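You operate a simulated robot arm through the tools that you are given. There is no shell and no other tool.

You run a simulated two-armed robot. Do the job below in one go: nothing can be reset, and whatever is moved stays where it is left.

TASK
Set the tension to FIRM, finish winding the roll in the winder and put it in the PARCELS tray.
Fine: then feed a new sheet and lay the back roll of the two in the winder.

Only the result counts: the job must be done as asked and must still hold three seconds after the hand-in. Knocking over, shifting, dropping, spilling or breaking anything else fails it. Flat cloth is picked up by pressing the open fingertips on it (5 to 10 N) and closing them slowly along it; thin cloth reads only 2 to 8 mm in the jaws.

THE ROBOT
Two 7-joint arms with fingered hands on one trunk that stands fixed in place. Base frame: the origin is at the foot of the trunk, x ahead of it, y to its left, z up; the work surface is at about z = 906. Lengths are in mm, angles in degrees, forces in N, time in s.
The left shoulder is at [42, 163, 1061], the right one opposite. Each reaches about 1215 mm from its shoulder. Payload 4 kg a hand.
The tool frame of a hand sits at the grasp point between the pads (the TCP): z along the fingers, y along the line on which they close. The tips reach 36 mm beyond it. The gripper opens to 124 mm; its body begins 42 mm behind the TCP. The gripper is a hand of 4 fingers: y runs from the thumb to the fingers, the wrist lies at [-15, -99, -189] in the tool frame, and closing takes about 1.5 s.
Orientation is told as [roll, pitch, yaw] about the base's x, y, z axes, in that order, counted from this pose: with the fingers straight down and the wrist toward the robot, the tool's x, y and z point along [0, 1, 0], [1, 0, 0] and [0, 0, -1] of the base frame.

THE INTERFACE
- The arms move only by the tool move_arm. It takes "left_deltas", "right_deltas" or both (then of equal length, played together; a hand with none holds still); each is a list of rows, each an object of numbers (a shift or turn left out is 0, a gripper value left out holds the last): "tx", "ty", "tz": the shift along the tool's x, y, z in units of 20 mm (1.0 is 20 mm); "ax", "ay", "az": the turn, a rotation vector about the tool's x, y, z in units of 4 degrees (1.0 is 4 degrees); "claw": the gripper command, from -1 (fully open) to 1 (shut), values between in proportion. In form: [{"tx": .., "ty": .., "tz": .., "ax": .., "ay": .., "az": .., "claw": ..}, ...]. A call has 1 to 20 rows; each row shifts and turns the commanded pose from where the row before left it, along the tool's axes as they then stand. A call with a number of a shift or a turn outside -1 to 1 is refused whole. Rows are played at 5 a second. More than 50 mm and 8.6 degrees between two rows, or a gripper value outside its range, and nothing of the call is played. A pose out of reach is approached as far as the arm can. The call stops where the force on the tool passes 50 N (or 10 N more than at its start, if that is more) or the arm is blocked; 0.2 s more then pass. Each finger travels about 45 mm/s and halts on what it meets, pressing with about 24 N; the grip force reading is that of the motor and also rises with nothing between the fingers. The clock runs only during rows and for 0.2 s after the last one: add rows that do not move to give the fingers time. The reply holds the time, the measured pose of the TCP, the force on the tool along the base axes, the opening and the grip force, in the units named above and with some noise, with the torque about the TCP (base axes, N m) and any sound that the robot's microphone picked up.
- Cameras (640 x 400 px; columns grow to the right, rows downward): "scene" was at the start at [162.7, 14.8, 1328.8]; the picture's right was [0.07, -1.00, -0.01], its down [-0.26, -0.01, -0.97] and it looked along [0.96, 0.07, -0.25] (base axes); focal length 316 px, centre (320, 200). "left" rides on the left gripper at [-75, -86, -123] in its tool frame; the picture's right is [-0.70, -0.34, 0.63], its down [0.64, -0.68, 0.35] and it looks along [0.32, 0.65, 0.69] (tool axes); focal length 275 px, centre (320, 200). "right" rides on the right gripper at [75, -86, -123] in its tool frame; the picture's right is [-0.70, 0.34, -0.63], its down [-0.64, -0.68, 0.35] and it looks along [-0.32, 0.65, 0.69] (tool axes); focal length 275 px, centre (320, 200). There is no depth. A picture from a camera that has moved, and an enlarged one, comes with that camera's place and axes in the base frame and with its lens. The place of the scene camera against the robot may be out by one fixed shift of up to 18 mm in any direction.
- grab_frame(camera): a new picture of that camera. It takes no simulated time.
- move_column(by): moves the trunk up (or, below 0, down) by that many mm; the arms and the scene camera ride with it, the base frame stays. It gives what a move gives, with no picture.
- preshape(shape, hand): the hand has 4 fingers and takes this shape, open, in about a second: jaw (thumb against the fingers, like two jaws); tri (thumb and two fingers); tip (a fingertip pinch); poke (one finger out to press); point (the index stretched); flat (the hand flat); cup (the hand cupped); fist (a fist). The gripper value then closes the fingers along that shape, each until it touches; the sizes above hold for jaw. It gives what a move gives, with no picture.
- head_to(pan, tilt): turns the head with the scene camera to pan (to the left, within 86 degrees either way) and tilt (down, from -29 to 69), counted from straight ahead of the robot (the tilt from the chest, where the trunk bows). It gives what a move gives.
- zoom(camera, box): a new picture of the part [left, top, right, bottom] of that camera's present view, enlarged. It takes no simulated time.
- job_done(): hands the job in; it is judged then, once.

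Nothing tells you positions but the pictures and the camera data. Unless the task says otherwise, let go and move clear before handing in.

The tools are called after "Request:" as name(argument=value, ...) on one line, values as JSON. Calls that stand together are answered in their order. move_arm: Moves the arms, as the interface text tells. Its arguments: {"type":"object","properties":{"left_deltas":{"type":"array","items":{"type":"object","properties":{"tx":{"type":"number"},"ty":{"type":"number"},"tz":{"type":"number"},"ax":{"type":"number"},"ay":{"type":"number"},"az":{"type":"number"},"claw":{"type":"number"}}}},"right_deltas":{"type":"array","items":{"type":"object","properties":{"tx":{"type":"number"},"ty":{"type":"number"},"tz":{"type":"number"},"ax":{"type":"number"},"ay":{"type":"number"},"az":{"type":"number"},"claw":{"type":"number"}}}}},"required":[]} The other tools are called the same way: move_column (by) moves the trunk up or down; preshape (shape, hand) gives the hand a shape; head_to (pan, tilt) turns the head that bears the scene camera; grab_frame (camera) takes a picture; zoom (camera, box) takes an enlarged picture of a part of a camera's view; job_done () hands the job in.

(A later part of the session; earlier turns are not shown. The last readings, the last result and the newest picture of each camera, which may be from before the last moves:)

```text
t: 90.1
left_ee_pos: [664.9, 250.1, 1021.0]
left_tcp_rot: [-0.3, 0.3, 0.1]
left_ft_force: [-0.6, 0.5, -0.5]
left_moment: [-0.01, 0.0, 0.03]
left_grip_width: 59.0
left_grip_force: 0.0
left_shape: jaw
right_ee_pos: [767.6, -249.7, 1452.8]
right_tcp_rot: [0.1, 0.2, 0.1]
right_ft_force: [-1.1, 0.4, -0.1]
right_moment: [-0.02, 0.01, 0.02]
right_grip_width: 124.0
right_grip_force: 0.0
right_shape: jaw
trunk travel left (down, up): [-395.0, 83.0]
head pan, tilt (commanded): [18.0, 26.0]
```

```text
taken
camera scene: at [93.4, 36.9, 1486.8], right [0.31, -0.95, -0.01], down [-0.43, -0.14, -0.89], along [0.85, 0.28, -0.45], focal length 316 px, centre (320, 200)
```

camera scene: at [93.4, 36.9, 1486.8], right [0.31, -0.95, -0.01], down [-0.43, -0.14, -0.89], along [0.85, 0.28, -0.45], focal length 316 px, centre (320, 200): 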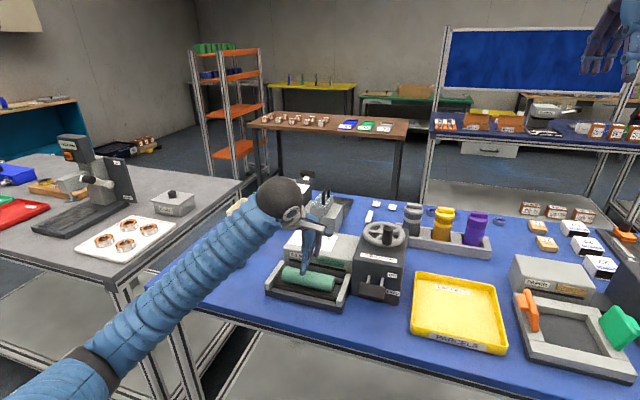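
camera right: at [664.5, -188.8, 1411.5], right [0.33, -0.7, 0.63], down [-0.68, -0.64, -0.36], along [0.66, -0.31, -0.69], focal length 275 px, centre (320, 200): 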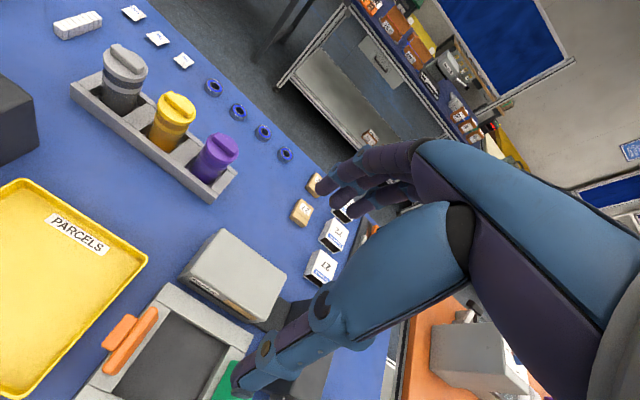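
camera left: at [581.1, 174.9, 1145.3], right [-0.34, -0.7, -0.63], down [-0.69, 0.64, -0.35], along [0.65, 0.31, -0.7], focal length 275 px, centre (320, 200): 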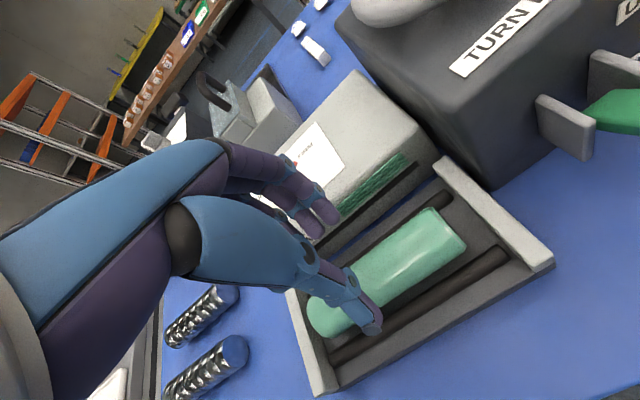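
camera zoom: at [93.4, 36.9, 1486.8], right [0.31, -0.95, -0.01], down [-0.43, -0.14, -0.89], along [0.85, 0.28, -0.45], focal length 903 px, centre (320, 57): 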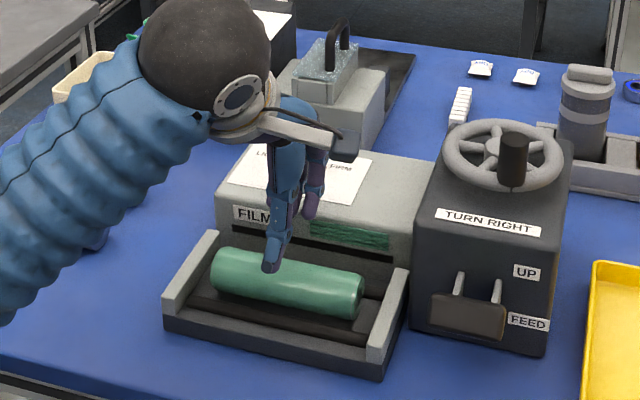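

Request:
move_arm(left_deltas=[{"ty": 0.06, "tz": 0.8}, {"tz": 0.8}, {"tz": 0.7}, {}])

Request:
grab_frame(camera="left")

Request:
zoom(camera="scene", box=[260, 220, 360, 320])

```text
t: 91.1
left_ee_pos: [666.0, 248.4, 976.3]
left_tcp_rot: [-0.3, 0.2, 0.1]
left_ft_force: [-7.7, 0.0, 6.6]
left_moment: [0.06, -0.39, 0.14]
left_grip_width: 57.2
left_grip_force: 0.1
left_shape: jaw
right_ee_pos: [767.0, -250.0, 1453.1]
right_tcp_rot: [-0.1, 0.0, 0.1]
right_ft_force: [-0.2, -0.1, 0.3]
right_moment: [-0.01, -0.04, 0.03]
right_grip_width: 123.8
right_grip_force: 0.1
right_shape: jaw
trunk travel left (down, up): [-395.0, 83.0]
head pan, tilt (commanded): [18.0, 26.0]
```

```text
taken
camera left: at [581.3, 174.0, 1100.3], right [-0.34, -0.7, -0.63], down [-0.68, 0.64, -0.35], along [0.65, 0.31, -0.7], focal length 275 px, centre (320, 200)
```

left: 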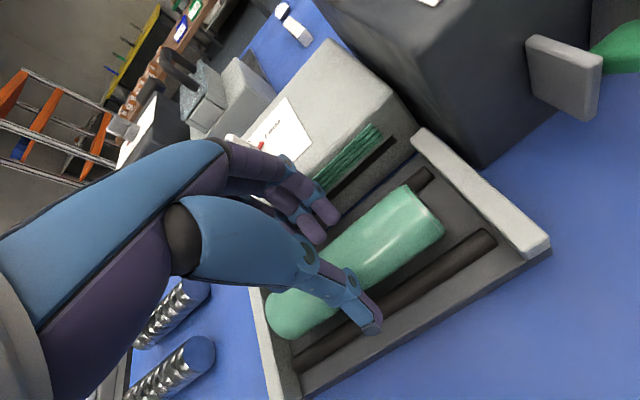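

```text
4.00 times, centred on (310, 270) of scene
camera zoom: at [92.3, 36.7, 1486.9], right [0.31, -0.95, -0.01], down [-0.43, -0.14, -0.89], along [0.85, 0.28, -0.45], focal length 1264 px, centre (360, -80)
```

zoom: 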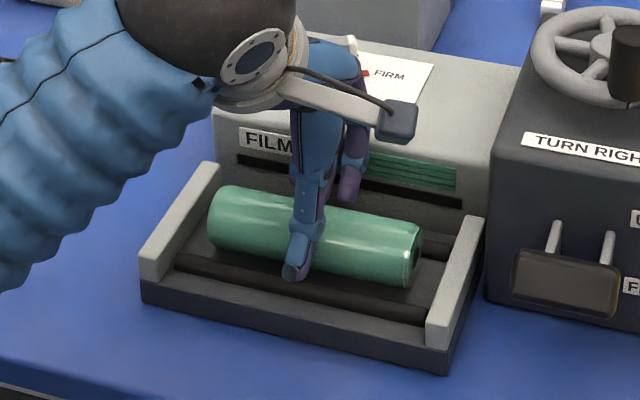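

A finger knuckle lightly touches the film box's face (about 8 N). I'll narrow the opening to relieve it, then go down a little more.

Request:
move_arm(left_deltas=[{"tz": -0.3, "claw": 0.1}, {"claw": 0.2}, {"claw": 0.22}, {}])

Request:
zoom(camera="left", box=[240, 130, 480, 370])

```text
t: 92.1
left_ee_pos: [666.9, 249.0, 982.3]
left_tcp_rot: [-0.3, 0.3, 0.2]
left_ft_force: [-0.4, 0.0, 0.3]
left_moment: [0.0, -0.01, 0.02]
left_grip_width: 48.8
left_grip_force: 0.2
left_shape: jaw
right_ee_pos: [767.5, -250.3, 1452.4]
right_tcp_rot: [0.0, 0.1, 0.2]
right_ft_force: [-0.9, 0.0, 0.5]
right_moment: [0.02, -0.03, 0.0]
right_grip_width: 123.7
right_grip_force: 0.0
right_shape: jaw
trunk travel left (down, up): [-395.0, 83.0]
head pan, tilt (commanded): [18.0, 26.0]
```

```text
1.67 times, centred on (360, 250) of left
camera zoom: at [582.1, 174.3, 1105.5], right [-0.34, -0.7, -0.63], down [-0.69, 0.64, -0.35], along [0.65, 0.31, -0.7], focal length 459 px, centre (253, 117)
```

zoom: 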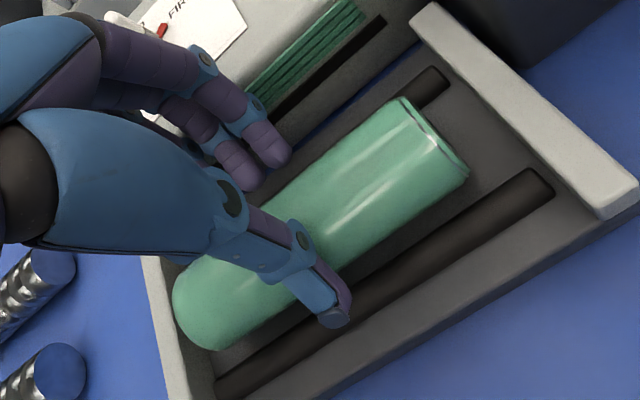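

Request:
move_arm(left_deltas=[{"tz": 0.35}, {"tz": 0.35}, {"tz": 0.3}, {}])

Request:
zoom(camera="left", box=[240, 130, 480, 370])

Request:
zoom(camera="scene", box=[260, 220, 360, 320])

```text
t: 93.1
left_ee_pos: [665.7, 249.4, 966.0]
left_tcp_rot: [-0.3, -0.2, 0.2]
left_ft_force: [-17.4, 3.2, 36.3]
left_moment: [0.19, -1.27, 0.22]
left_grip_width: 48.3
left_grip_force: 0.2
left_shape: jaw
right_ee_pos: [764.2, -251.5, 1454.2]
right_tcp_rot: [0.0, -0.2, 0.0]
right_ft_force: [1.0, -0.5, 0.7]
right_moment: [-0.06, 0.02, 0.01]
right_grip_width: 123.6
right_grip_force: 0.1
right_shape: jaw
trunk travel left (down, up): [-395.0, 83.0]
head pan, tilt (commanded): [18.0, 26.0]
```

```text
1.67 times, centred on (360, 250) of left
camera zoom: at [579.2, 174.2, 1089.0], right [-0.33, -0.7, -0.63], down [-0.68, 0.64, -0.35], along [0.65, 0.31, -0.69], focal length 459 px, centre (253, 117)
```

zoom: 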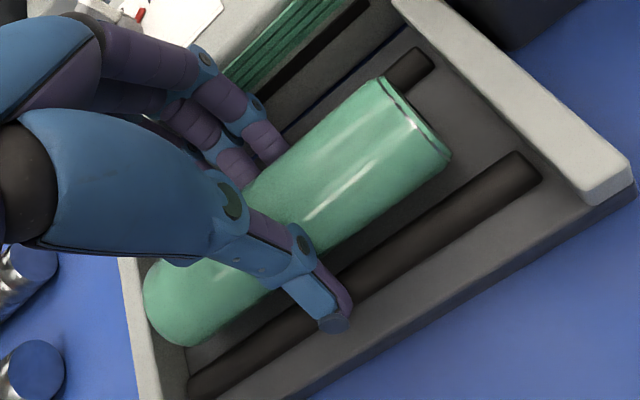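

```text
4.00 times, centred on (310, 270) of scene
camera zoom: at [88.9, 36.3, 1487.4], right [0.31, -0.95, -0.01], down [-0.43, -0.14, -0.89], along [0.85, 0.28, -0.45], focal length 1264 px, centre (360, -80)
```

zoom: 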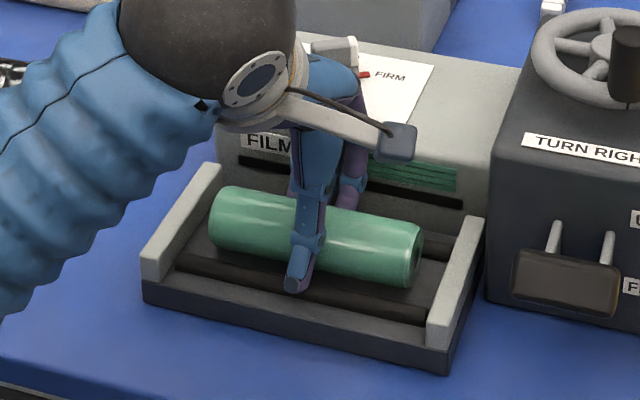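

The fingertips are resting on the low bar behind the roll (36 N up). I'll back up a few millimetres to take the load off and close from there.

Request:
move_arm(left_deltas=[{"tz": -0.2}, {}, {"claw": 0.3}, {"claw": 0.4}, {"claw": 0.5}, {"claw": 0.6}, {}, {}])

Request:
zoom(camera="left", box=[240, 130, 480, 370])

Request:
zoom(camera="scene", box=[260, 220, 360, 320])

```text
t: 94.9
left_ee_pos: [666.5, 249.6, 967.1]
left_tcp_rot: [-0.3, 0.2, 0.2]
left_ft_force: [-6.9, 2.2, 17.5]
left_moment: [0.0, -0.13, 0.03]
left_grip_width: 43.7
left_grip_force: 24.2
left_shape: jaw
right_ee_pos: [765.7, -250.4, 1453.9]
right_tcp_rot: [0.0, 0.1, 0.1]
right_ft_force: [-0.2, 0.5, -0.8]
right_moment: [-0.01, -0.02, 0.0]
right_grip_width: 123.9
right_grip_force: 0.1
right_shape: jaw
trunk travel left (down, up): [-395.0, 83.0]
head pan, tilt (commanded): [18.0, 26.0]
```

```text
1.67 times, centred on (360, 250) of left
camera zoom: at [581.0, 174.1, 1089.9], right [-0.34, -0.7, -0.63], down [-0.68, 0.64, -0.35], along [0.65, 0.31, -0.7], focal length 459 px, centre (253, 117)
```

zoom: 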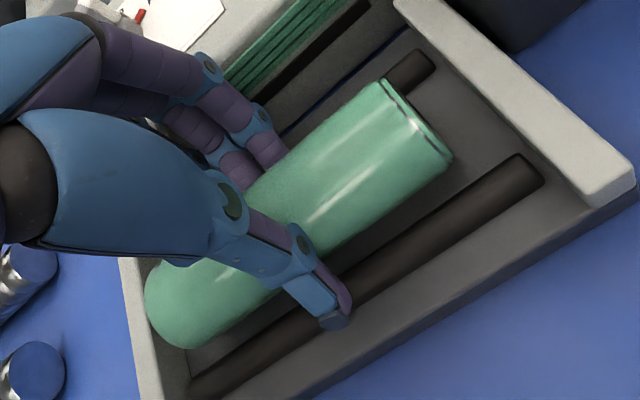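

```text
4.00 times, centred on (310, 270) of scene
camera zoom: at [91.5, 36.6, 1486.9], right [0.31, -0.95, -0.01], down [-0.43, -0.14, -0.89], along [0.85, 0.28, -0.45], focal length 1264 px, centre (360, -80)
```

zoom: 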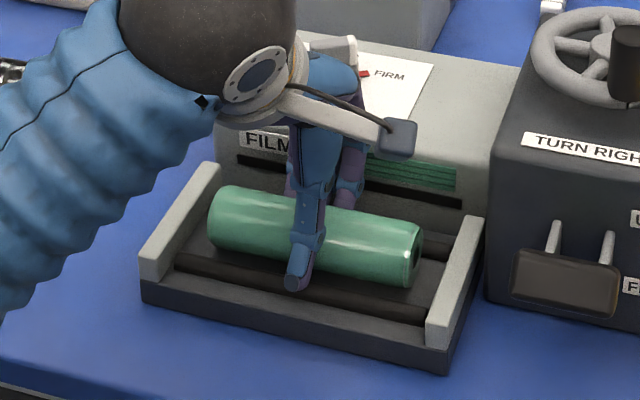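

It is gripped at about 44 mm, which is the roll's diameter. I'll set the full grip command and lift a little to test the hold.

Request:
move_arm(left_deltas=[{"claw": 1.0}, {}, {"tz": -0.3}, {"tz": -0.4}, {"tz": -0.5}, {"tz": -0.5}, {}])

Request:
zoom(camera="scene", box=[260, 200, 360, 320])

Request:
grab_frame(camera="left")

```text
t: 96.5
left_ee_pos: [667.1, 249.8, 999.9]
left_tcp_rot: [-0.2, 0.2, 0.2]
left_ft_force: [-0.3, 0.9, -4.0]
left_moment: [-0.01, -0.03, -0.02]
left_grip_width: 42.4
left_grip_force: 24.0
left_shape: jaw
right_ee_pos: [768.3, -250.8, 1451.3]
right_tcp_rot: [0.0, 0.0, 0.1]
right_ft_force: [0.0, 0.4, 0.0]
right_moment: [0.05, 0.02, 0.01]
right_grip_width: 123.7
right_grip_force: 0.0
right_shape: jaw
trunk travel left (down, up): [-395.0, 83.0]
head pan, tilt (commanded): [18.0, 26.0]
```

```text
3.33 times, centred on (310, 260) of scene
camera zoom: at [93.6, 37.2, 1486.7], right [0.31, -0.95, -0.01], down [-0.43, -0.14, -0.89], along [0.85, 0.28, -0.45], focal length 1054 px, centre (353, 0)
```

zoom: 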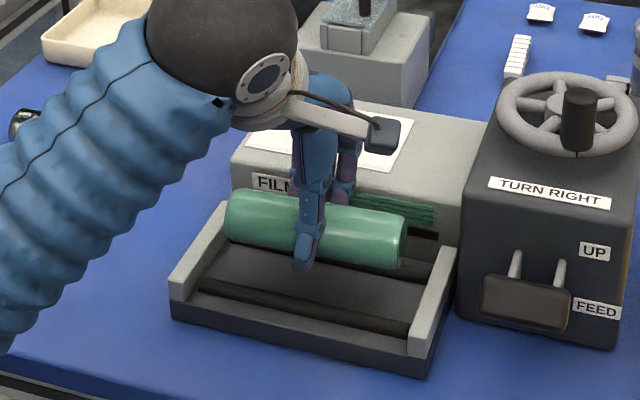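

```text
taken
camera left: at [582.1, 175.1, 1122.4], right [-0.34, -0.7, -0.63], down [-0.69, 0.64, -0.35], along [0.64, 0.31, -0.7], focal length 275 px, centre (320, 200)
```

left: 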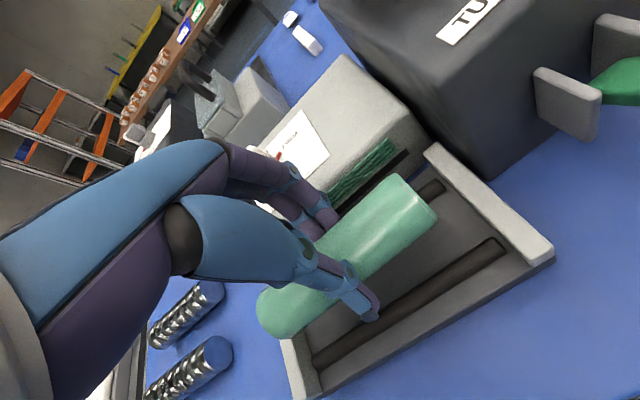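

The roll is held firmly (about 4 N of weight). I'll raise it well above the wheel handle, then carry it over to the PARCELS tray, centred near (709, -103).

Request:
move_arm(left_deltas=[{"tz": -0.6}, {"tz": -1}, {"tz": -1}, {"tz": -1}, {"tz": -1}, {"tz": -1}, {"tz": -1}, {"tz": -1}, {"tz": -1}, {"tz": -0.8}, {"tx": -0.5}, {"tx": -0.9}, {"tx": -0.9}, {"tx": -0.9}, {"tx": -0.9}, {}])

Request:
grab_frame(camera="scene")

```text
t: 99.9
left_ee_pos: [667.5, 167.8, 1188.7]
left_tcp_rot: [-0.4, 0.3, 0.2]
left_ft_force: [-0.8, 1.1, -4.0]
left_moment: [-0.01, -0.01, 0.01]
left_grip_width: 42.6
left_grip_force: 23.8
left_shape: jaw
right_ee_pos: [768.5, -249.6, 1452.0]
right_tcp_rot: [0.0, 0.1, 0.1]
right_ft_force: [0.3, -0.5, 1.2]
right_moment: [0.04, 0.0, -0.01]
right_grip_width: 123.6
right_grip_force: 0.2
right_shape: jaw
trunk travel left (down, up): [-395.0, 83.0]
head pan, tilt (commanded): [18.0, 26.0]
```

```text
taken
camera scene: at [93.6, 37.6, 1486.7], right [0.31, -0.95, -0.01], down [-0.43, -0.14, -0.89], along [0.85, 0.28, -0.45], focal length 316 px, centre (320, 200)
```

scene: 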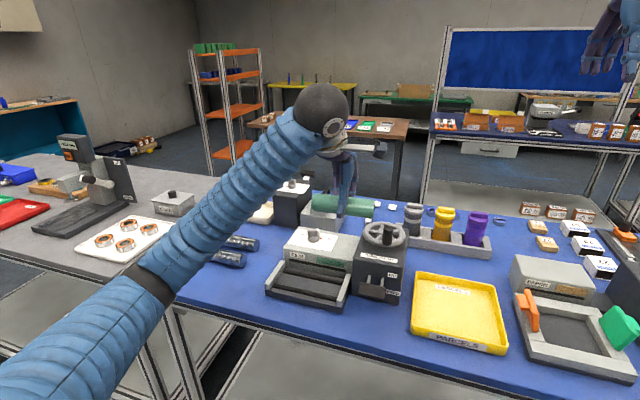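

Request:
move_arm(left_deltas=[{"tx": -0.9, "ty": 0.14}, {"tx": -0.9, "ty": 0.14}, {"tx": -0.9, "ty": 0.14}, {"tx": -0.9, "ty": 0.14}, {"tx": -0.9, "ty": 0.14}, {"tx": -0.9, "ty": 0.14}, {"tx": -0.9, "ty": 0.14}, {"tx": -0.9, "ty": 0.14}, {"tx": -0.9, "ty": 0.14}, {"tx": -0.9, "ty": 0.14}, {"tx": -0.9, "ty": 0.14}, {"tx": -0.9, "ty": 0.14}, {"tx": -0.9, "ty": 0.14}, {"tx": -0.9, "ty": 0.14}, {"tx": -0.9, "ty": 0.14}, {}])

Request:
grab_frame(camera="scene")

Request:
grab_frame(camera="left")

Request:
grab_frame(camera="right")

```text
t: 103.3
left_ee_pos: [710.5, -100.3, 1188.1]
left_tcp_rot: [-0.4, 0.3, 0.2]
left_ft_force: [0.0, -0.3, -3.3]
left_moment: [-0.02, -0.07, -0.02]
left_grip_width: 42.3
left_grip_force: 24.3
left_shape: jaw
right_ee_pos: [767.7, -249.1, 1452.6]
right_tcp_rot: [0.1, 0.1, 0.1]
right_ft_force: [0.1, 0.2, 0.0]
right_moment: [0.0, 0.01, 0.01]
right_grip_width: 123.7
right_grip_force: 0.1
right_shape: jaw
trunk travel left (down, up): [-395.0, 83.0]
head pan, tilt (commanded): [18.0, 26.0]
```

```text
taken
camera scene: at [93.7, 37.4, 1486.7], right [0.31, -0.95, -0.01], down [-0.43, -0.14, -0.89], along [0.85, 0.28, -0.45], focal length 316 px, centre (320, 200)
```

scene: 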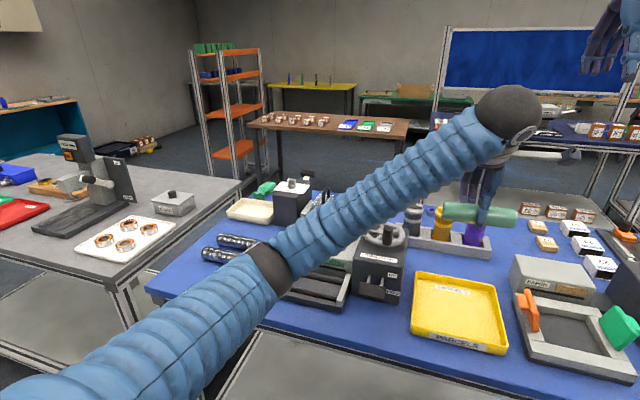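

```text
taken
camera left: at [626.6, -175.6, 1311.8], right [-0.34, -0.7, -0.63], down [-0.69, 0.64, -0.35], along [0.65, 0.31, -0.7], focal length 275 px, centre (320, 200)
```

left: 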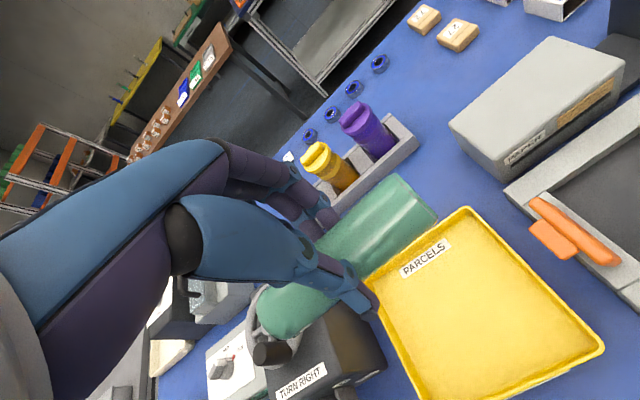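

```text
taken
camera right: at [683.2, -174.4, 1574.7], right [0.34, -0.7, 0.63], down [-0.68, -0.65, -0.34], along [0.65, -0.31, -0.69], focal length 275 px, centre (320, 200)
```

right: 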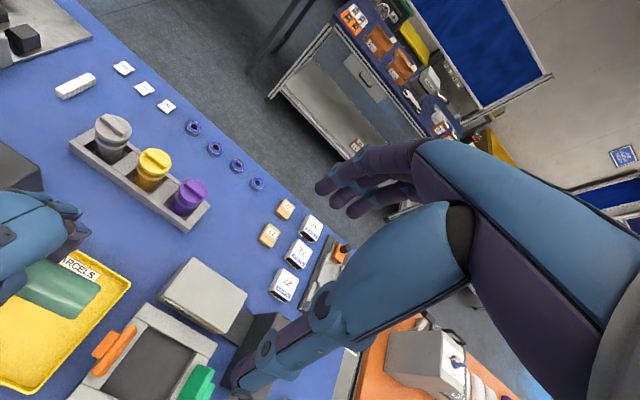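

The tray spans about x 609–795 and y -194 to -18. I'll centre the roll over it and lower halfway, watching the arm's clearance.

Request:
move_arm(left_deltas=[{"tx": -0.3, "ty": -0.4, "tz": 0.5}, {"tz": 1}, {"tz": 1}, {"tz": 1}, {"tz": 1}, {"tz": 1}, {"tz": 1}, {"tz": 1}, {"tz": 0.5}, {}])

Request:
grab_frame(camera="scene")

Request:
grab_frame(camera="left")

```text
t: 105.5
left_ee_pos: [701.1, -109.5, 1028.0]
left_tcp_rot: [-0.3, 0.3, 0.1]
left_ft_force: [0.3, 0.0, -3.2]
left_moment: [0.02, 0.0, -0.01]
left_grip_width: 42.3
left_grip_force: 24.1
left_shape: jaw
right_ee_pos: [768.6, -250.1, 1451.8]
right_tcp_rot: [0.0, 0.2, 0.1]
right_ft_force: [-0.2, 0.8, 0.5]
right_moment: [0.03, 0.01, 0.01]
right_grip_width: 123.5
right_grip_force: 0.1
right_shape: jaw
trunk travel left (down, up): [-395.0, 83.0]
head pan, tilt (commanded): [18.0, 26.0]
```

```text
taken
camera scene: at [93.7, 36.7, 1486.7], right [0.31, -0.95, -0.01], down [-0.43, -0.14, -0.89], along [0.85, 0.28, -0.45], focal length 316 px, centre (320, 200)
```

scene: 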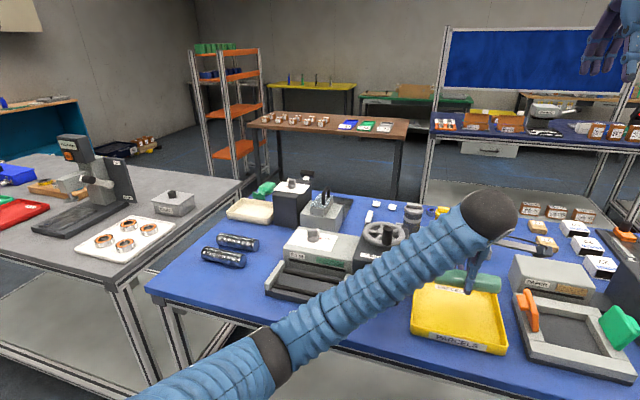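

```text
taken
camera left: at [617.1, -184.0, 1152.0], right [-0.34, -0.7, -0.63], down [-0.69, 0.64, -0.35], along [0.65, 0.31, -0.7], focal length 275 px, centre (320, 200)
```

left: 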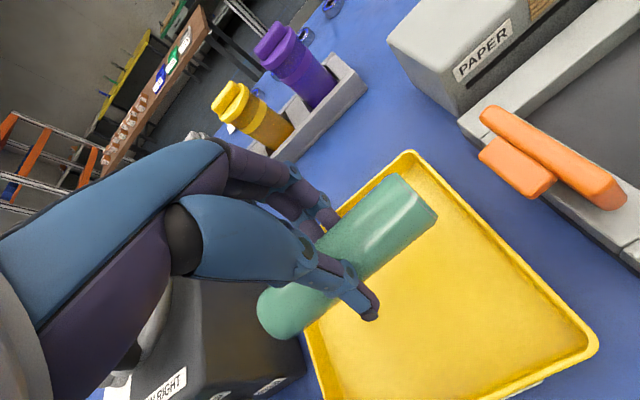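

Request:
move_arm(left_deltas=[{"tz": 0.8}, {"tz": 0.8}, {"tz": 0.7}, {"tz": 0.5}, {}])

Request:
grab_frame(camera="left")

Request:
zoom(camera="scene", box=[380, 220, 540, 370])

```text
t: 106.7
left_ee_pos: [699.6, -109.8, 971.8]
left_tcp_rot: [-0.2, 0.2, 0.1]
left_ft_force: [-0.1, -0.5, -3.1]
left_moment: [0.04, 0.04, 0.01]
left_grip_width: 42.3
left_grip_force: 24.3
left_shape: jaw
right_ee_pos: [767.5, -251.4, 1451.8]
right_tcp_rot: [0.0, 0.1, 0.1]
right_ft_force: [0.6, 0.4, 0.1]
right_moment: [-0.03, 0.04, 0.02]
right_grip_width: 124.0
right_grip_force: 0.1
right_shape: jaw
trunk travel left (down, up): [-395.0, 83.0]
head pan, tilt (commanded): [18.0, 26.0]
```

```text
taken
camera left: at [615.3, -184.4, 1096.2], right [-0.34, -0.7, -0.63], down [-0.69, 0.64, -0.35], along [0.65, 0.31, -0.7], focal length 275 px, centre (320, 200)
```

left: 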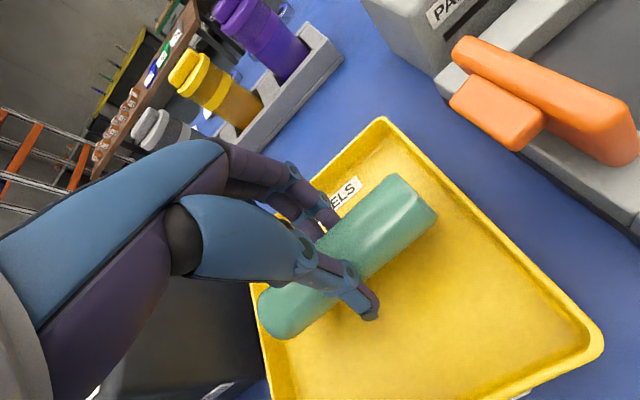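

```text
2.67 times, centred on (460, 295) of scene
camera zoom: at [93.7, 36.7, 1486.7], right [0.31, -0.95, -0.01], down [-0.43, -0.14, -0.89], along [0.85, 0.28, -0.45], focal length 843 px, centre (-53, -53)
```

zoom: 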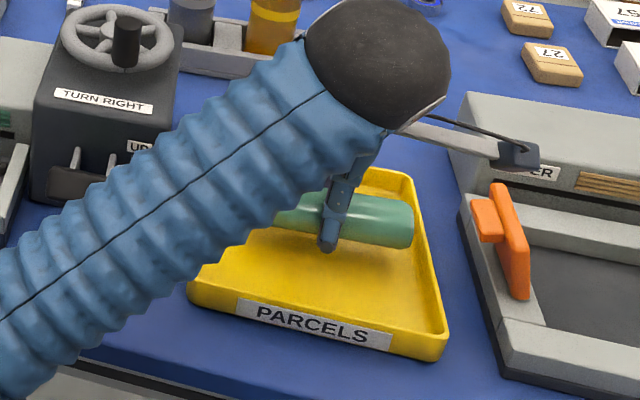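

Request:
zoom(camera="left", box=[230, 160, 460, 400])

Request:
grab_frame(camera="right")

```text
1.67 times, centred on (345, 280) of left
camera zoom: at [615.3, -184.4, 1096.2], right [-0.34, -0.7, -0.63], down [-0.69, 0.64, -0.35], along [0.65, 0.31, -0.7], focal length 459 px, centre (278, 67)
```

zoom: 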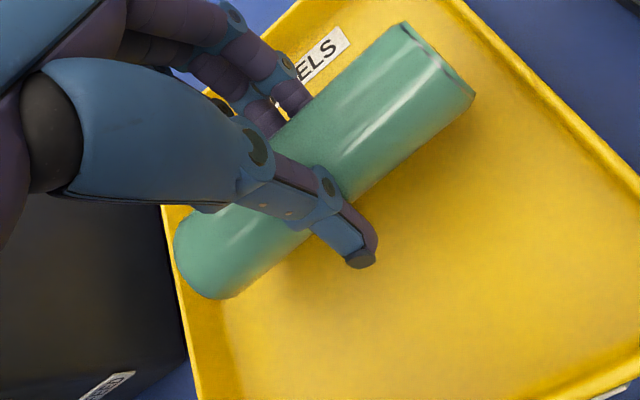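

```text
taken
camera right: at [683.2, -175.2, 1574.7], right [0.34, -0.7, 0.63], down [-0.68, -0.65, -0.35], along [0.65, -0.31, -0.69], focal length 275 px, centre (320, 200)
```

right: 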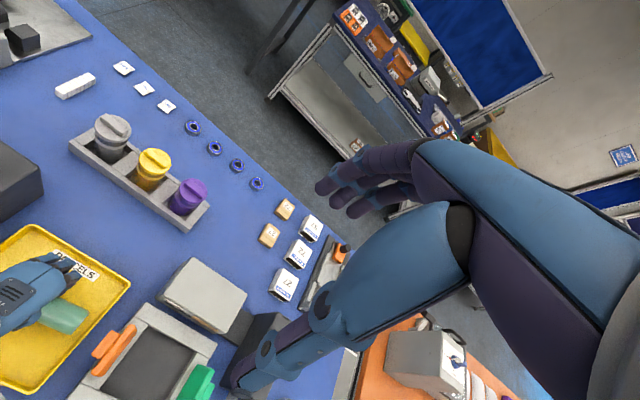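

The roll is well inside the tray walls. I'll lower the last few millimetres until it touches, then release.

Request:
move_arm(left_deltas=[{"tz": 0.15}, {"tz": 0.15}, {}])

```text
t: 107.5
left_ee_pos: [700.9, -110.7, 966.7]
left_tcp_rot: [-0.3, 0.3, 0.3]
left_ft_force: [-0.7, -0.1, -2.8]
left_moment: [0.01, 0.0, 0.01]
left_grip_width: 42.1
left_grip_force: 24.4
left_shape: jaw
right_ee_pos: [767.5, -249.8, 1450.6]
right_tcp_rot: [0.0, 0.0, 0.1]
right_ft_force: [-1.0, -1.0, 0.4]
right_moment: [0.02, 0.0, 0.01]
right_grip_width: 124.0
right_grip_force: 0.0
right_shape: jaw
trunk travel left (down, up): [-395.0, 83.0]
head pan, tilt (commanded): [18.0, 26.0]
```

Request:
move_arm(left_deltas=[{"tz": 0.12}, {"tz": 0.12}, {}])

```text
t: 108.3
left_ee_pos: [701.2, -107.1, 962.2]
left_tcp_rot: [-0.3, 0.3, 0.2]
left_ft_force: [0.1, -0.4, -3.4]
left_moment: [-0.03, 0.03, -0.01]
left_grip_width: 42.4
left_grip_force: 24.2
left_shape: jaw
right_ee_pos: [769.2, -250.0, 1452.1]
right_tcp_rot: [0.0, 0.1, 0.1]
right_ft_force: [-0.1, 0.5, 1.3]
right_moment: [0.01, -0.01, -0.02]
right_grip_width: 123.9
right_grip_force: 0.1
right_shape: jaw
trunk travel left (down, up): [-395.0, 83.0]
head pan, tilt (commanded): [18.0, 26.0]
```

Request:
move_arm(left_deltas=[{"tz": 0.12}, {"tz": 0.12}, {}])

Request:
zoom(camera="left", box=[230, 160, 460, 400])

```text
t: 109.1
left_ee_pos: [700.4, -109.5, 956.0]
left_tcp_rot: [-0.2, 0.3, 0.2]
left_ft_force: [0.2, 0.1, -3.4]
left_moment: [0.01, 0.03, -0.02]
left_grip_width: 42.6
left_grip_force: 24.0
left_shape: jaw
right_ee_pos: [768.1, -250.1, 1452.0]
right_tcp_rot: [0.1, 0.1, 0.2]
right_ft_force: [0.6, 0.0, 0.0]
right_moment: [0.03, -0.03, 0.0]
right_grip_width: 123.6
right_grip_force: 0.0
right_shape: jaw
trunk travel left (down, up): [-395.0, 83.0]
head pan, tilt (commanded): [18.0, 26.0]
```

```text
1.67 times, centred on (345, 280) of left
camera zoom: at [617.1, -184.0, 1080.5], right [-0.34, -0.7, -0.63], down [-0.69, 0.64, -0.35], along [0.65, 0.31, -0.7], focal length 459 px, centre (278, 67)
```

zoom: 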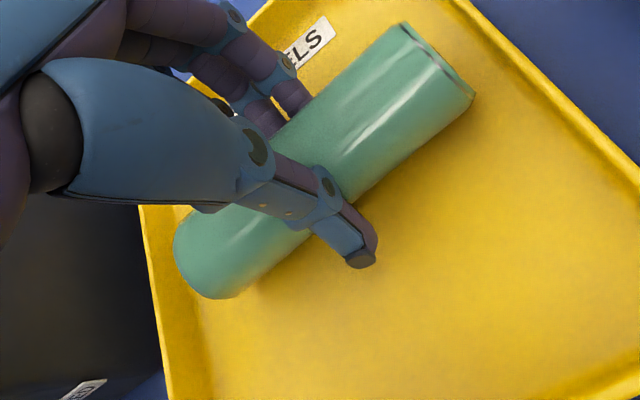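

Request:
move_arm(left_deltas=[{"tz": 0.1}, {"tz": 0.1}, {"tz": 0.1}, {}])

```text
t: 110.1
left_ee_pos: [700.5, -109.1, 952.3]
left_tcp_rot: [-0.5, 0.2, 0.2]
left_ft_force: [-0.8, 1.3, 7.4]
left_moment: [0.06, -0.07, 0.03]
left_grip_width: 42.7
left_grip_force: 24.1
left_shape: jaw
right_ee_pos: [767.5, -249.6, 1452.5]
right_tcp_rot: [0.0, 0.0, 0.2]
right_ft_force: [-0.5, 0.6, -0.6]
right_moment: [0.02, 0.01, -0.05]
right_grip_width: 123.7
right_grip_force: 0.0
right_shape: jaw
trunk travel left (down, up): [-395.0, 83.0]
head pan, tilt (commanded): [18.0, 26.0]
```

The roll touches the tray floor. I'll release slowly and rise.

Request:
move_arm(left_deltas=[{"claw": 0.5}, {"claw": 0.3}, {"claw": 0.15}, {"claw": 0.0}, {}, {}, {"tz": -0.5}, {"tz": -1}, {"tz": -1}, {"tz": -1}, {"tz": -1}, {"tz": -1}, {}])

Request:
grab_frame(camera="left")

Request:
grab_frame(camera="scene")

```text
t: 112.9
left_ee_pos: [700.6, -108.4, 1060.8]
left_tcp_rot: [-0.3, 0.3, 0.2]
left_ft_force: [0.0, 0.3, 0.4]
left_moment: [0.02, -0.01, 0.01]
left_grip_width: 61.7
left_grip_force: 0.1
left_shape: jaw
right_ee_pos: [768.0, -250.7, 1451.7]
right_tcp_rot: [0.1, 0.0, 0.2]
right_ft_force: [0.2, -0.3, 0.2]
right_moment: [-0.01, 0.02, 0.0]
right_grip_width: 123.7
right_grip_force: 0.0
right_shape: jaw
trunk travel left (down, up): [-395.0, 83.0]
head pan, tilt (commanded): [18.0, 26.0]
```

```text
taken
camera left: at [617.3, -183.2, 1184.6], right [-0.34, -0.7, -0.63], down [-0.69, 0.64, -0.35], along [0.64, 0.31, -0.7], focal length 275 px, centre (320, 200)
```

left: 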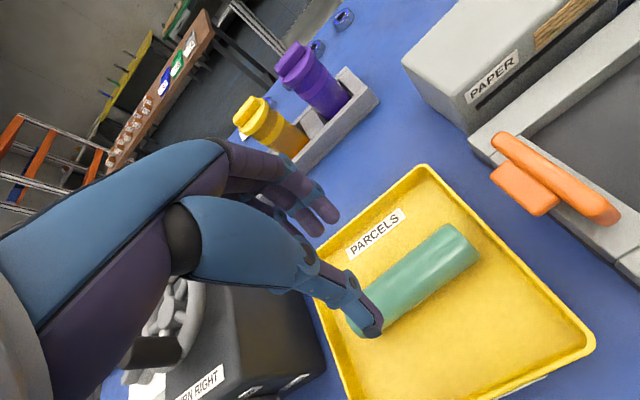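

```text
taken
camera scene: at [93.6, 36.9, 1486.7], right [0.31, -0.95, -0.01], down [-0.43, -0.14, -0.89], along [0.85, 0.28, -0.45], focal length 316 px, centre (320, 200)
```

scene: 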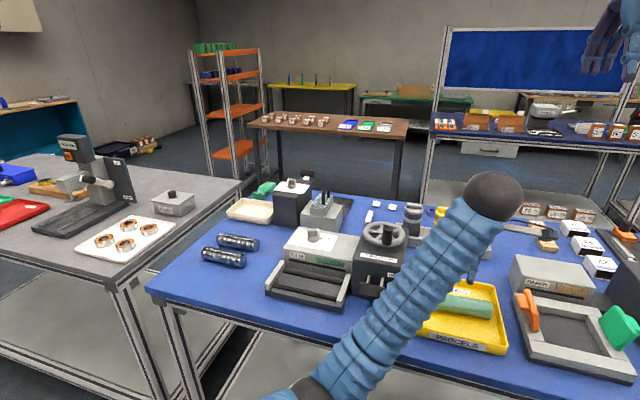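

The wound roll lies in the PARCELS tray. Next is the feed lever: I'll rise and move the hand to where its camera sees the lever clearly, so I can measure it.

Request:
move_arm(left_deltas=[{"tz": -1}, {"tz": -1}, {"tz": -1}, {"tz": -1}, {"tz": -1}, {"tx": 0.98, "ty": -0.45}, {"tx": 0.98, "ty": -0.45}, {"tx": 0.98, "ty": -0.45}, {"tx": 0.98, "ty": -0.45}, {"tx": 0.98, "ty": -0.45}, {"tx": 0.98, "ty": -0.45}, {"tx": 0.98, "ty": -0.45}, {"tx": 0.98, "ty": -0.45}, {"tx": 0.98, "ty": -0.45}, {"tx": 0.98, "ty": -0.45}, {"tx": 0.98, "ty": -0.45}, {"tx": 0.98, "ty": -0.45}, {}])

Request:
grab_frame(camera="left")

Request:
grab_frame(camera="scene")

```text
t: 116.9
left_ee_pos: [674.2, 188.0, 1090.2]
left_tcp_rot: [5.4, -1.6, 4.5]
left_ft_force: [-0.7, 1.1, 0.5]
left_moment: [-0.02, 0.03, 0.02]
left_grip_width: 61.8
left_grip_force: 0.1
left_shape: jaw
left hand out of reach, approached as far as the arm can: row 4, 5, 6, 7, 8, 9, 10, 11, 12, 13, 14, 15, 16, 17
right_ee_pos: [768.4, -249.7, 1452.2]
right_tcp_rot: [0.0, 0.1, 0.1]
right_ft_force: [0.0, 0.1, -0.1]
right_moment: [-0.01, -0.02, 0.02]
right_grip_width: 123.8
right_grip_force: 0.1
right_shape: jaw
trunk travel left (down, up): [-395.0, 83.0]
head pan, tilt (commanded): [18.0, 26.0]
stopped in row 18 (left hand): the arm was blocked; the commanded pose is now the measured one
```

```text
taken
camera left: at [593.1, 94.0, 1203.4], right [-0.27, -0.66, -0.7], down [-0.72, 0.62, -0.3], along [0.64, 0.43, -0.64], focal length 275 px, centre (320, 200)
```

left: 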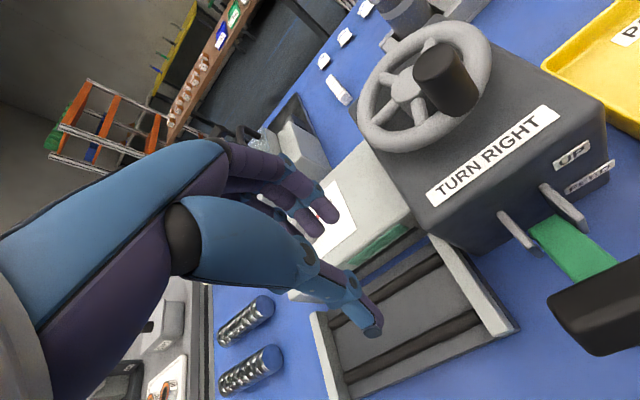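

```text
taken
camera scene: at [93.4, 37.1, 1486.7], right [0.31, -0.95, -0.01], down [-0.43, -0.14, -0.89], along [0.85, 0.28, -0.45], focal length 316 px, centre (320, 200)
```

scene: 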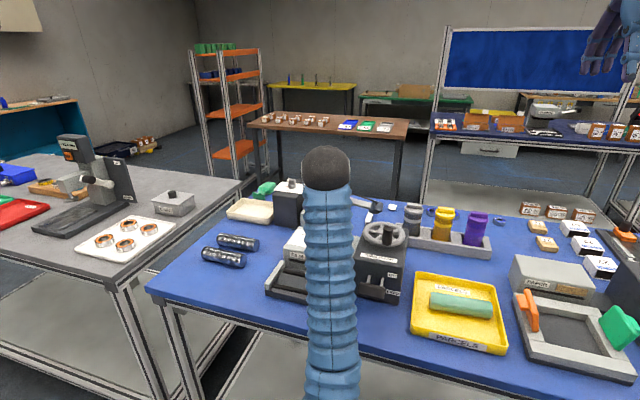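

The arm ran into a joint limit on that path and its elbow is now tucked inward; nothing looks disturbed. I'll move the hand gently up and out to the left to restore a healthy arm posture.

Request:
move_arm(left_deltas=[{"tz": -0.5, "ty": 0.5}, {"tz": -1, "ty": 0.5}, {"tz": -1, "ty": 0.5}, {"tz": -1, "ty": 0.5}, {}])

Request:
grab_frame(camera="scene")

```text
t: 118.1
left_ee_pos: [715.8, 198.7, 1159.6]
left_tcp_rot: [6.4, -1.7, 5.6]
left_ft_force: [0.2, -0.3, 0.1]
left_moment: [0.04, -0.02, -0.01]
left_grip_width: 61.6
left_grip_force: 0.1
left_shape: jaw
right_ee_pos: [767.7, -249.6, 1451.8]
right_tcp_rot: [0.0, 0.1, 0.1]
right_ft_force: [0.8, 0.4, 0.0]
right_moment: [-0.02, -0.01, 0.0]
right_grip_width: 123.7
right_grip_force: 0.0
right_shape: jaw
trunk travel left (down, up): [-395.0, 83.0]
head pan, tilt (commanded): [18.0, 26.0]
```

```text
taken
camera scene: at [93.4, 37.1, 1486.7], right [0.31, -0.95, -0.01], down [-0.43, -0.14, -0.89], along [0.85, 0.28, -0.45], focal length 316 px, centre (320, 200)
```

scene: 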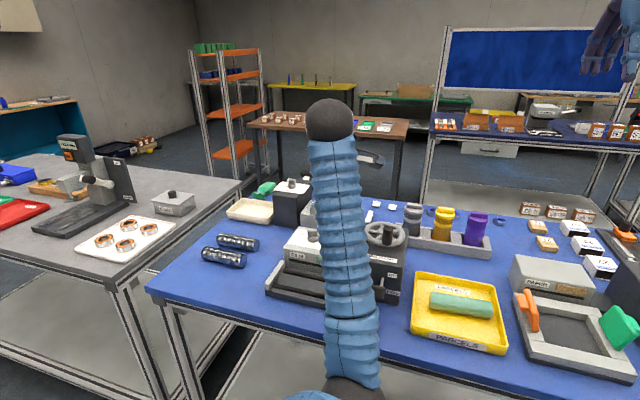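

Request:
move_arm(left_deltas=[{"tx": 0.8, "ty": 0.3, "tz": -0.5}, {"tx": 0.8, "ty": 0.3, "tz": -0.5}, {"tx": 0.8, "ty": 0.3, "tz": -0.5}, {"tx": 0.8, "tz": -0.5}, {"tx": 0.8, "tz": -0.5}, {"tx": 0.8, "tz": -0.5}, {"tx": 0.8}, {"tx": 0.8}, {}])

Request:
grab_frame(camera="scene")

```text
t: 120.1
left_ee_pos: [719.0, 303.8, 1232.5]
left_tcp_rot: [5.1, -1.6, 4.3]
left_ft_force: [-0.5, -1.2, 0.1]
left_moment: [0.01, 0.01, 0.0]
left_grip_width: 61.9
left_grip_force: 0.0
left_shape: jaw
right_ee_pos: [767.6, -251.4, 1452.3]
right_tcp_rot: [0.0, 0.1, 0.2]
right_ft_force: [-1.0, -0.1, 0.0]
right_moment: [-0.02, 0.04, 0.0]
right_grip_width: 123.9
right_grip_force: 0.1
right_shape: jaw
trunk travel left (down, up): [-395.0, 83.0]
head pan, tilt (commanded): [18.0, 26.0]
```

```text
taken
camera scene: at [93.5, 36.5, 1486.7], right [0.31, -0.95, -0.01], down [-0.43, -0.14, -0.89], along [0.85, 0.28, -0.45], focal length 316 px, centre (320, 200)
```

scene: 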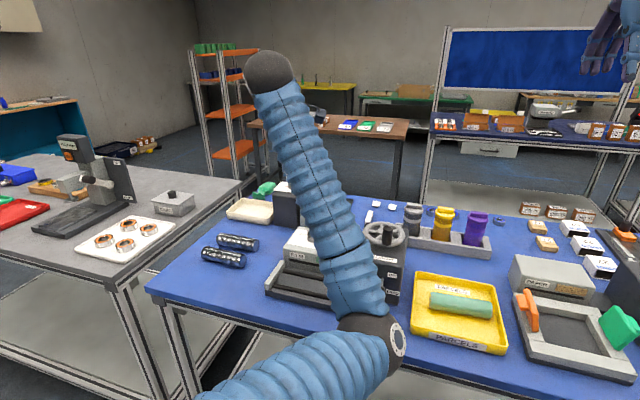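

Request:
move_arm(left_deltas=[{"tx": 0.5, "tz": -1, "ax": 0.1, "ay": -0.32, "az": 0.27}, {"tx": 0.5, "tz": -1, "ax": 0.1, "ay": -0.32, "az": 0.27}, {"tx": 0.5, "tz": -1, "ax": 0.1, "ay": -0.32, "az": 0.27}, {"tx": 0.5, "tz": -1, "ax": 0.1, "ay": -0.32, "az": 0.27}, {"tx": 0.5, "tz": -1}, {"tx": 0.5, "tz": -1}, {"tx": 0.5, "tz": -1}, {"tx": 0.5, "tz": -1}, {"tx": 0.3, "tz": -1}, {"tz": -0.6}, {}])

Request:
grab_frame(camera="scene")

```text
t: 122.5
left_ee_pos: [744.6, 399.4, 1417.7]
left_tcp_rot: [0.2, 0.5, 0.1]
left_ft_force: [0.4, -0.8, 1.1]
left_moment: [0.04, -0.01, 0.01]
left_grip_width: 61.9
left_grip_force: 0.0
left_shape: jaw
left hand out of reach, approached as far as the arm can: row 1, 2, 3, 4
right_ee_pos: [768.5, -250.0, 1452.0]
right_tcp_rot: [0.0, 0.0, 0.2]
right_ft_force: [-0.3, -0.9, -0.2]
right_moment: [0.0, 0.0, -0.02]
right_grip_width: 123.7
right_grip_force: 0.0
right_shape: jaw
trunk travel left (down, up): [-395.0, 83.0]
head pan, tilt (commanded): [18.0, 26.0]
```

```text
taken
camera scene: at [93.7, 37.0, 1486.7], right [0.31, -0.95, -0.01], down [-0.43, -0.14, -0.89], along [0.85, 0.28, -0.45], focal length 316 px, centre (320, 200)
```

scene: 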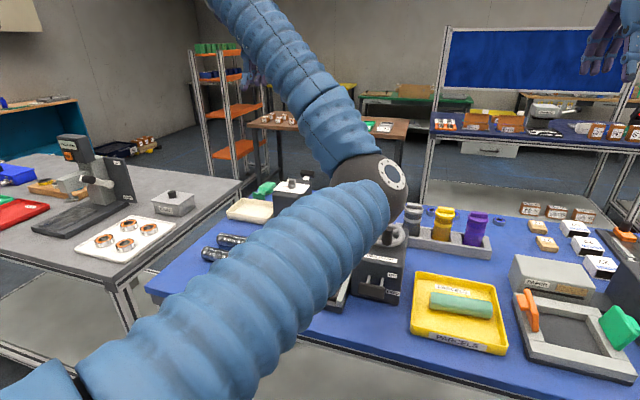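

The elbow stays tucked in. I'll test whether the left arm still behaves well over the two rolls in this posture, staying high.

Request:
move_arm(left_deltas=[{"tx": 0.7, "ty": 0.1, "tz": 0.8}, {"tx": 0.7, "ty": 0.1, "tz": 0.8}, {"tx": 0.7, "ty": 0.1, "tz": 0.8}, {"tx": 0.7, "ty": 0.1, "tz": 0.8}, {"tx": 0.7, "ty": 0.1, "tz": 0.8}, {"tx": 0.7, "ty": 0.1, "tz": 0.8}, {"tx": 0.7, "ty": 0.1, "tz": 0.8}, {"tx": 0.7, "ty": 0.1, "tz": 0.8}, {}])

Request:
grab_frame(camera="scene")

Request:
grab_frame(camera="left")

```text
t: 124.5
left_ee_pos: [760.8, 510.7, 1290.8]
left_tcp_rot: [0.1, 0.2, 0.0]
left_ft_force: [0.2, 0.4, 0.5]
left_moment: [0.0, -0.01, -0.04]
left_grip_width: 61.8
left_grip_force: 0.0
left_shape: jaw
right_ee_pos: [768.6, -250.7, 1450.4]
right_tcp_rot: [0.1, 0.0, 0.2]
right_ft_force: [-0.1, 0.1, 0.3]
right_moment: [0.05, -0.04, 0.01]
right_grip_width: 123.7
right_grip_force: 0.2
right_shape: jaw
trunk travel left (down, up): [-395.0, 83.0]
head pan, tilt (commanded): [18.0, 26.0]
```

```text
taken
camera scene: at [93.2, 36.2, 1486.8], right [0.31, -0.95, -0.01], down [-0.43, -0.13, -0.89], along [0.85, 0.28, -0.45], focal length 316 px, centre (320, 200)
```

scene: 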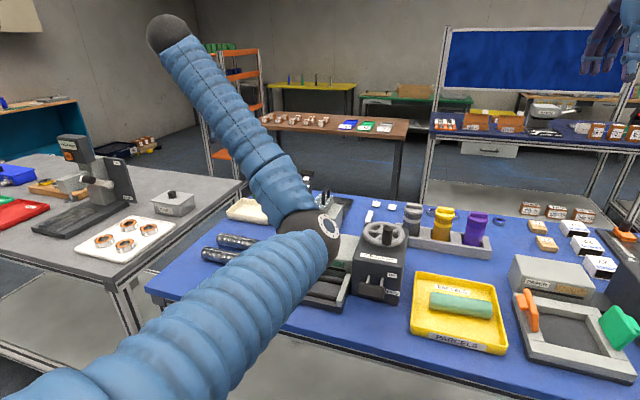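

```text
taken
camera left: at [675.3, 434.6, 1414.0], right [-0.34, -0.7, -0.63], down [-0.68, 0.65, -0.34], along [0.65, 0.32, -0.7], focal length 275 px, centre (320, 200)
```

left: 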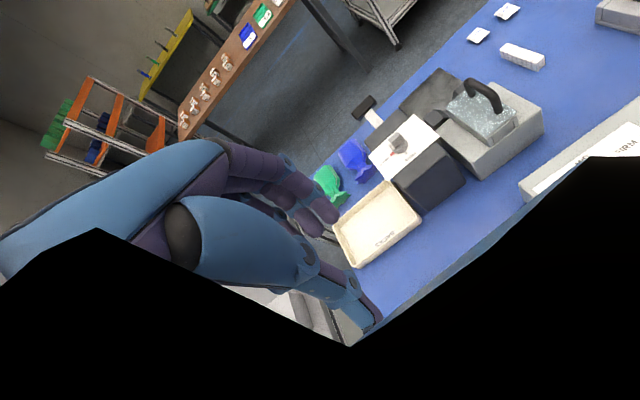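

This posture is awkward, so I'll try to swing the elbow back out by turning the hand clockwise up here. That makes the forearm want to come from the left.

Request:
move_arm(left_deltas=[{"az": 1, "tz": -0.5}, {"az": 1, "tz": -0.5}, {"az": 1, "tz": -0.5}, {"az": 1, "tz": -0.5}, {"az": 1}, {"az": 1}, {"az": 1}, {"az": 1}, {"az": 1}, {"az": 1}, {"az": 1}, {"az": 1}, {"az": 1}, {"az": 1}, {"az": 1}, {"az": 1}])

Request:
grab_frame(camera="scene")

```text
t: 127.9
left_ee_pos: [760.5, 510.3, 1331.1]
left_tcp_rot: [-0.2, 0.2, -64.0]
left_ft_force: [-0.4, 0.3, -0.4]
left_moment: [-0.02, 0.01, 0.0]
left_grip_width: 62.1
left_grip_force: 0.1
left_shape: jaw
right_ee_pos: [768.8, -249.8, 1452.6]
right_tcp_rot: [0.0, 0.1, 0.2]
right_ft_force: [0.1, 0.5, -0.5]
right_moment: [0.01, 0.01, 0.01]
right_grip_width: 123.6
right_grip_force: 0.1
right_shape: jaw
trunk travel left (down, up): [-395.0, 83.0]
head pan, tilt (commanded): [18.0, 26.0]
```

```text
taken
camera scene: at [93.3, 37.0, 1486.8], right [0.31, -0.95, -0.01], down [-0.43, -0.14, -0.89], along [0.85, 0.28, -0.45], focal length 316 px, centre (320, 200)
```

scene: 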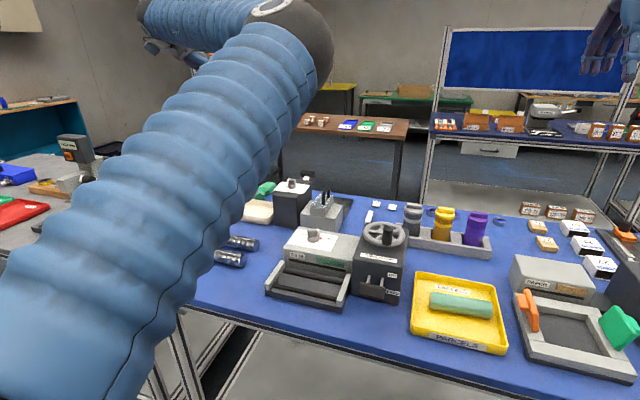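

The elbow is swinging up and over. I'll keep turning the hand.

Request:
move_arm(left_deltas=[{"az": 1}, {"az": 1}, {"az": 1}, {"az": 1}, {"az": 1}, {"az": 1}, {"az": 1}, {"az": 1}, {"az": 1}, {"az": 1}, {"az": 1}, {"az": 1}])

Request:
grab_frame(camera="scene")

```text
t: 130.5
left_ee_pos: [761.1, 511.5, 1330.9]
left_tcp_rot: [-0.3, -0.1, -112.0]
left_ft_force: [0.4, -0.1, 0.8]
left_moment: [-0.04, 0.01, -0.02]
left_grip_width: 61.6
left_grip_force: 0.1
left_shape: jaw
right_ee_pos: [768.2, -250.1, 1451.6]
right_tcp_rot: [0.0, 0.2, 0.1]
right_ft_force: [0.4, -0.1, -0.3]
right_moment: [-0.02, -0.01, -0.02]
right_grip_width: 123.6
right_grip_force: 0.0
right_shape: jaw
trunk travel left (down, up): [-395.0, 83.0]
head pan, tilt (commanded): [18.0, 26.0]
```

```text
taken
camera scene: at [93.3, 37.3, 1486.7], right [0.31, -0.95, -0.01], down [-0.43, -0.14, -0.89], along [0.85, 0.28, -0.45], focal length 316 px, centre (320, 200)
```

scene: 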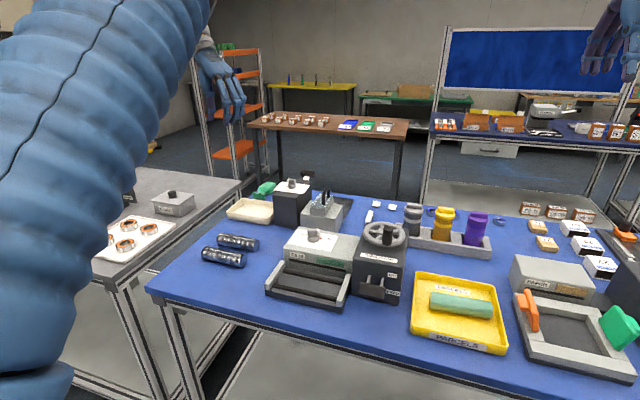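

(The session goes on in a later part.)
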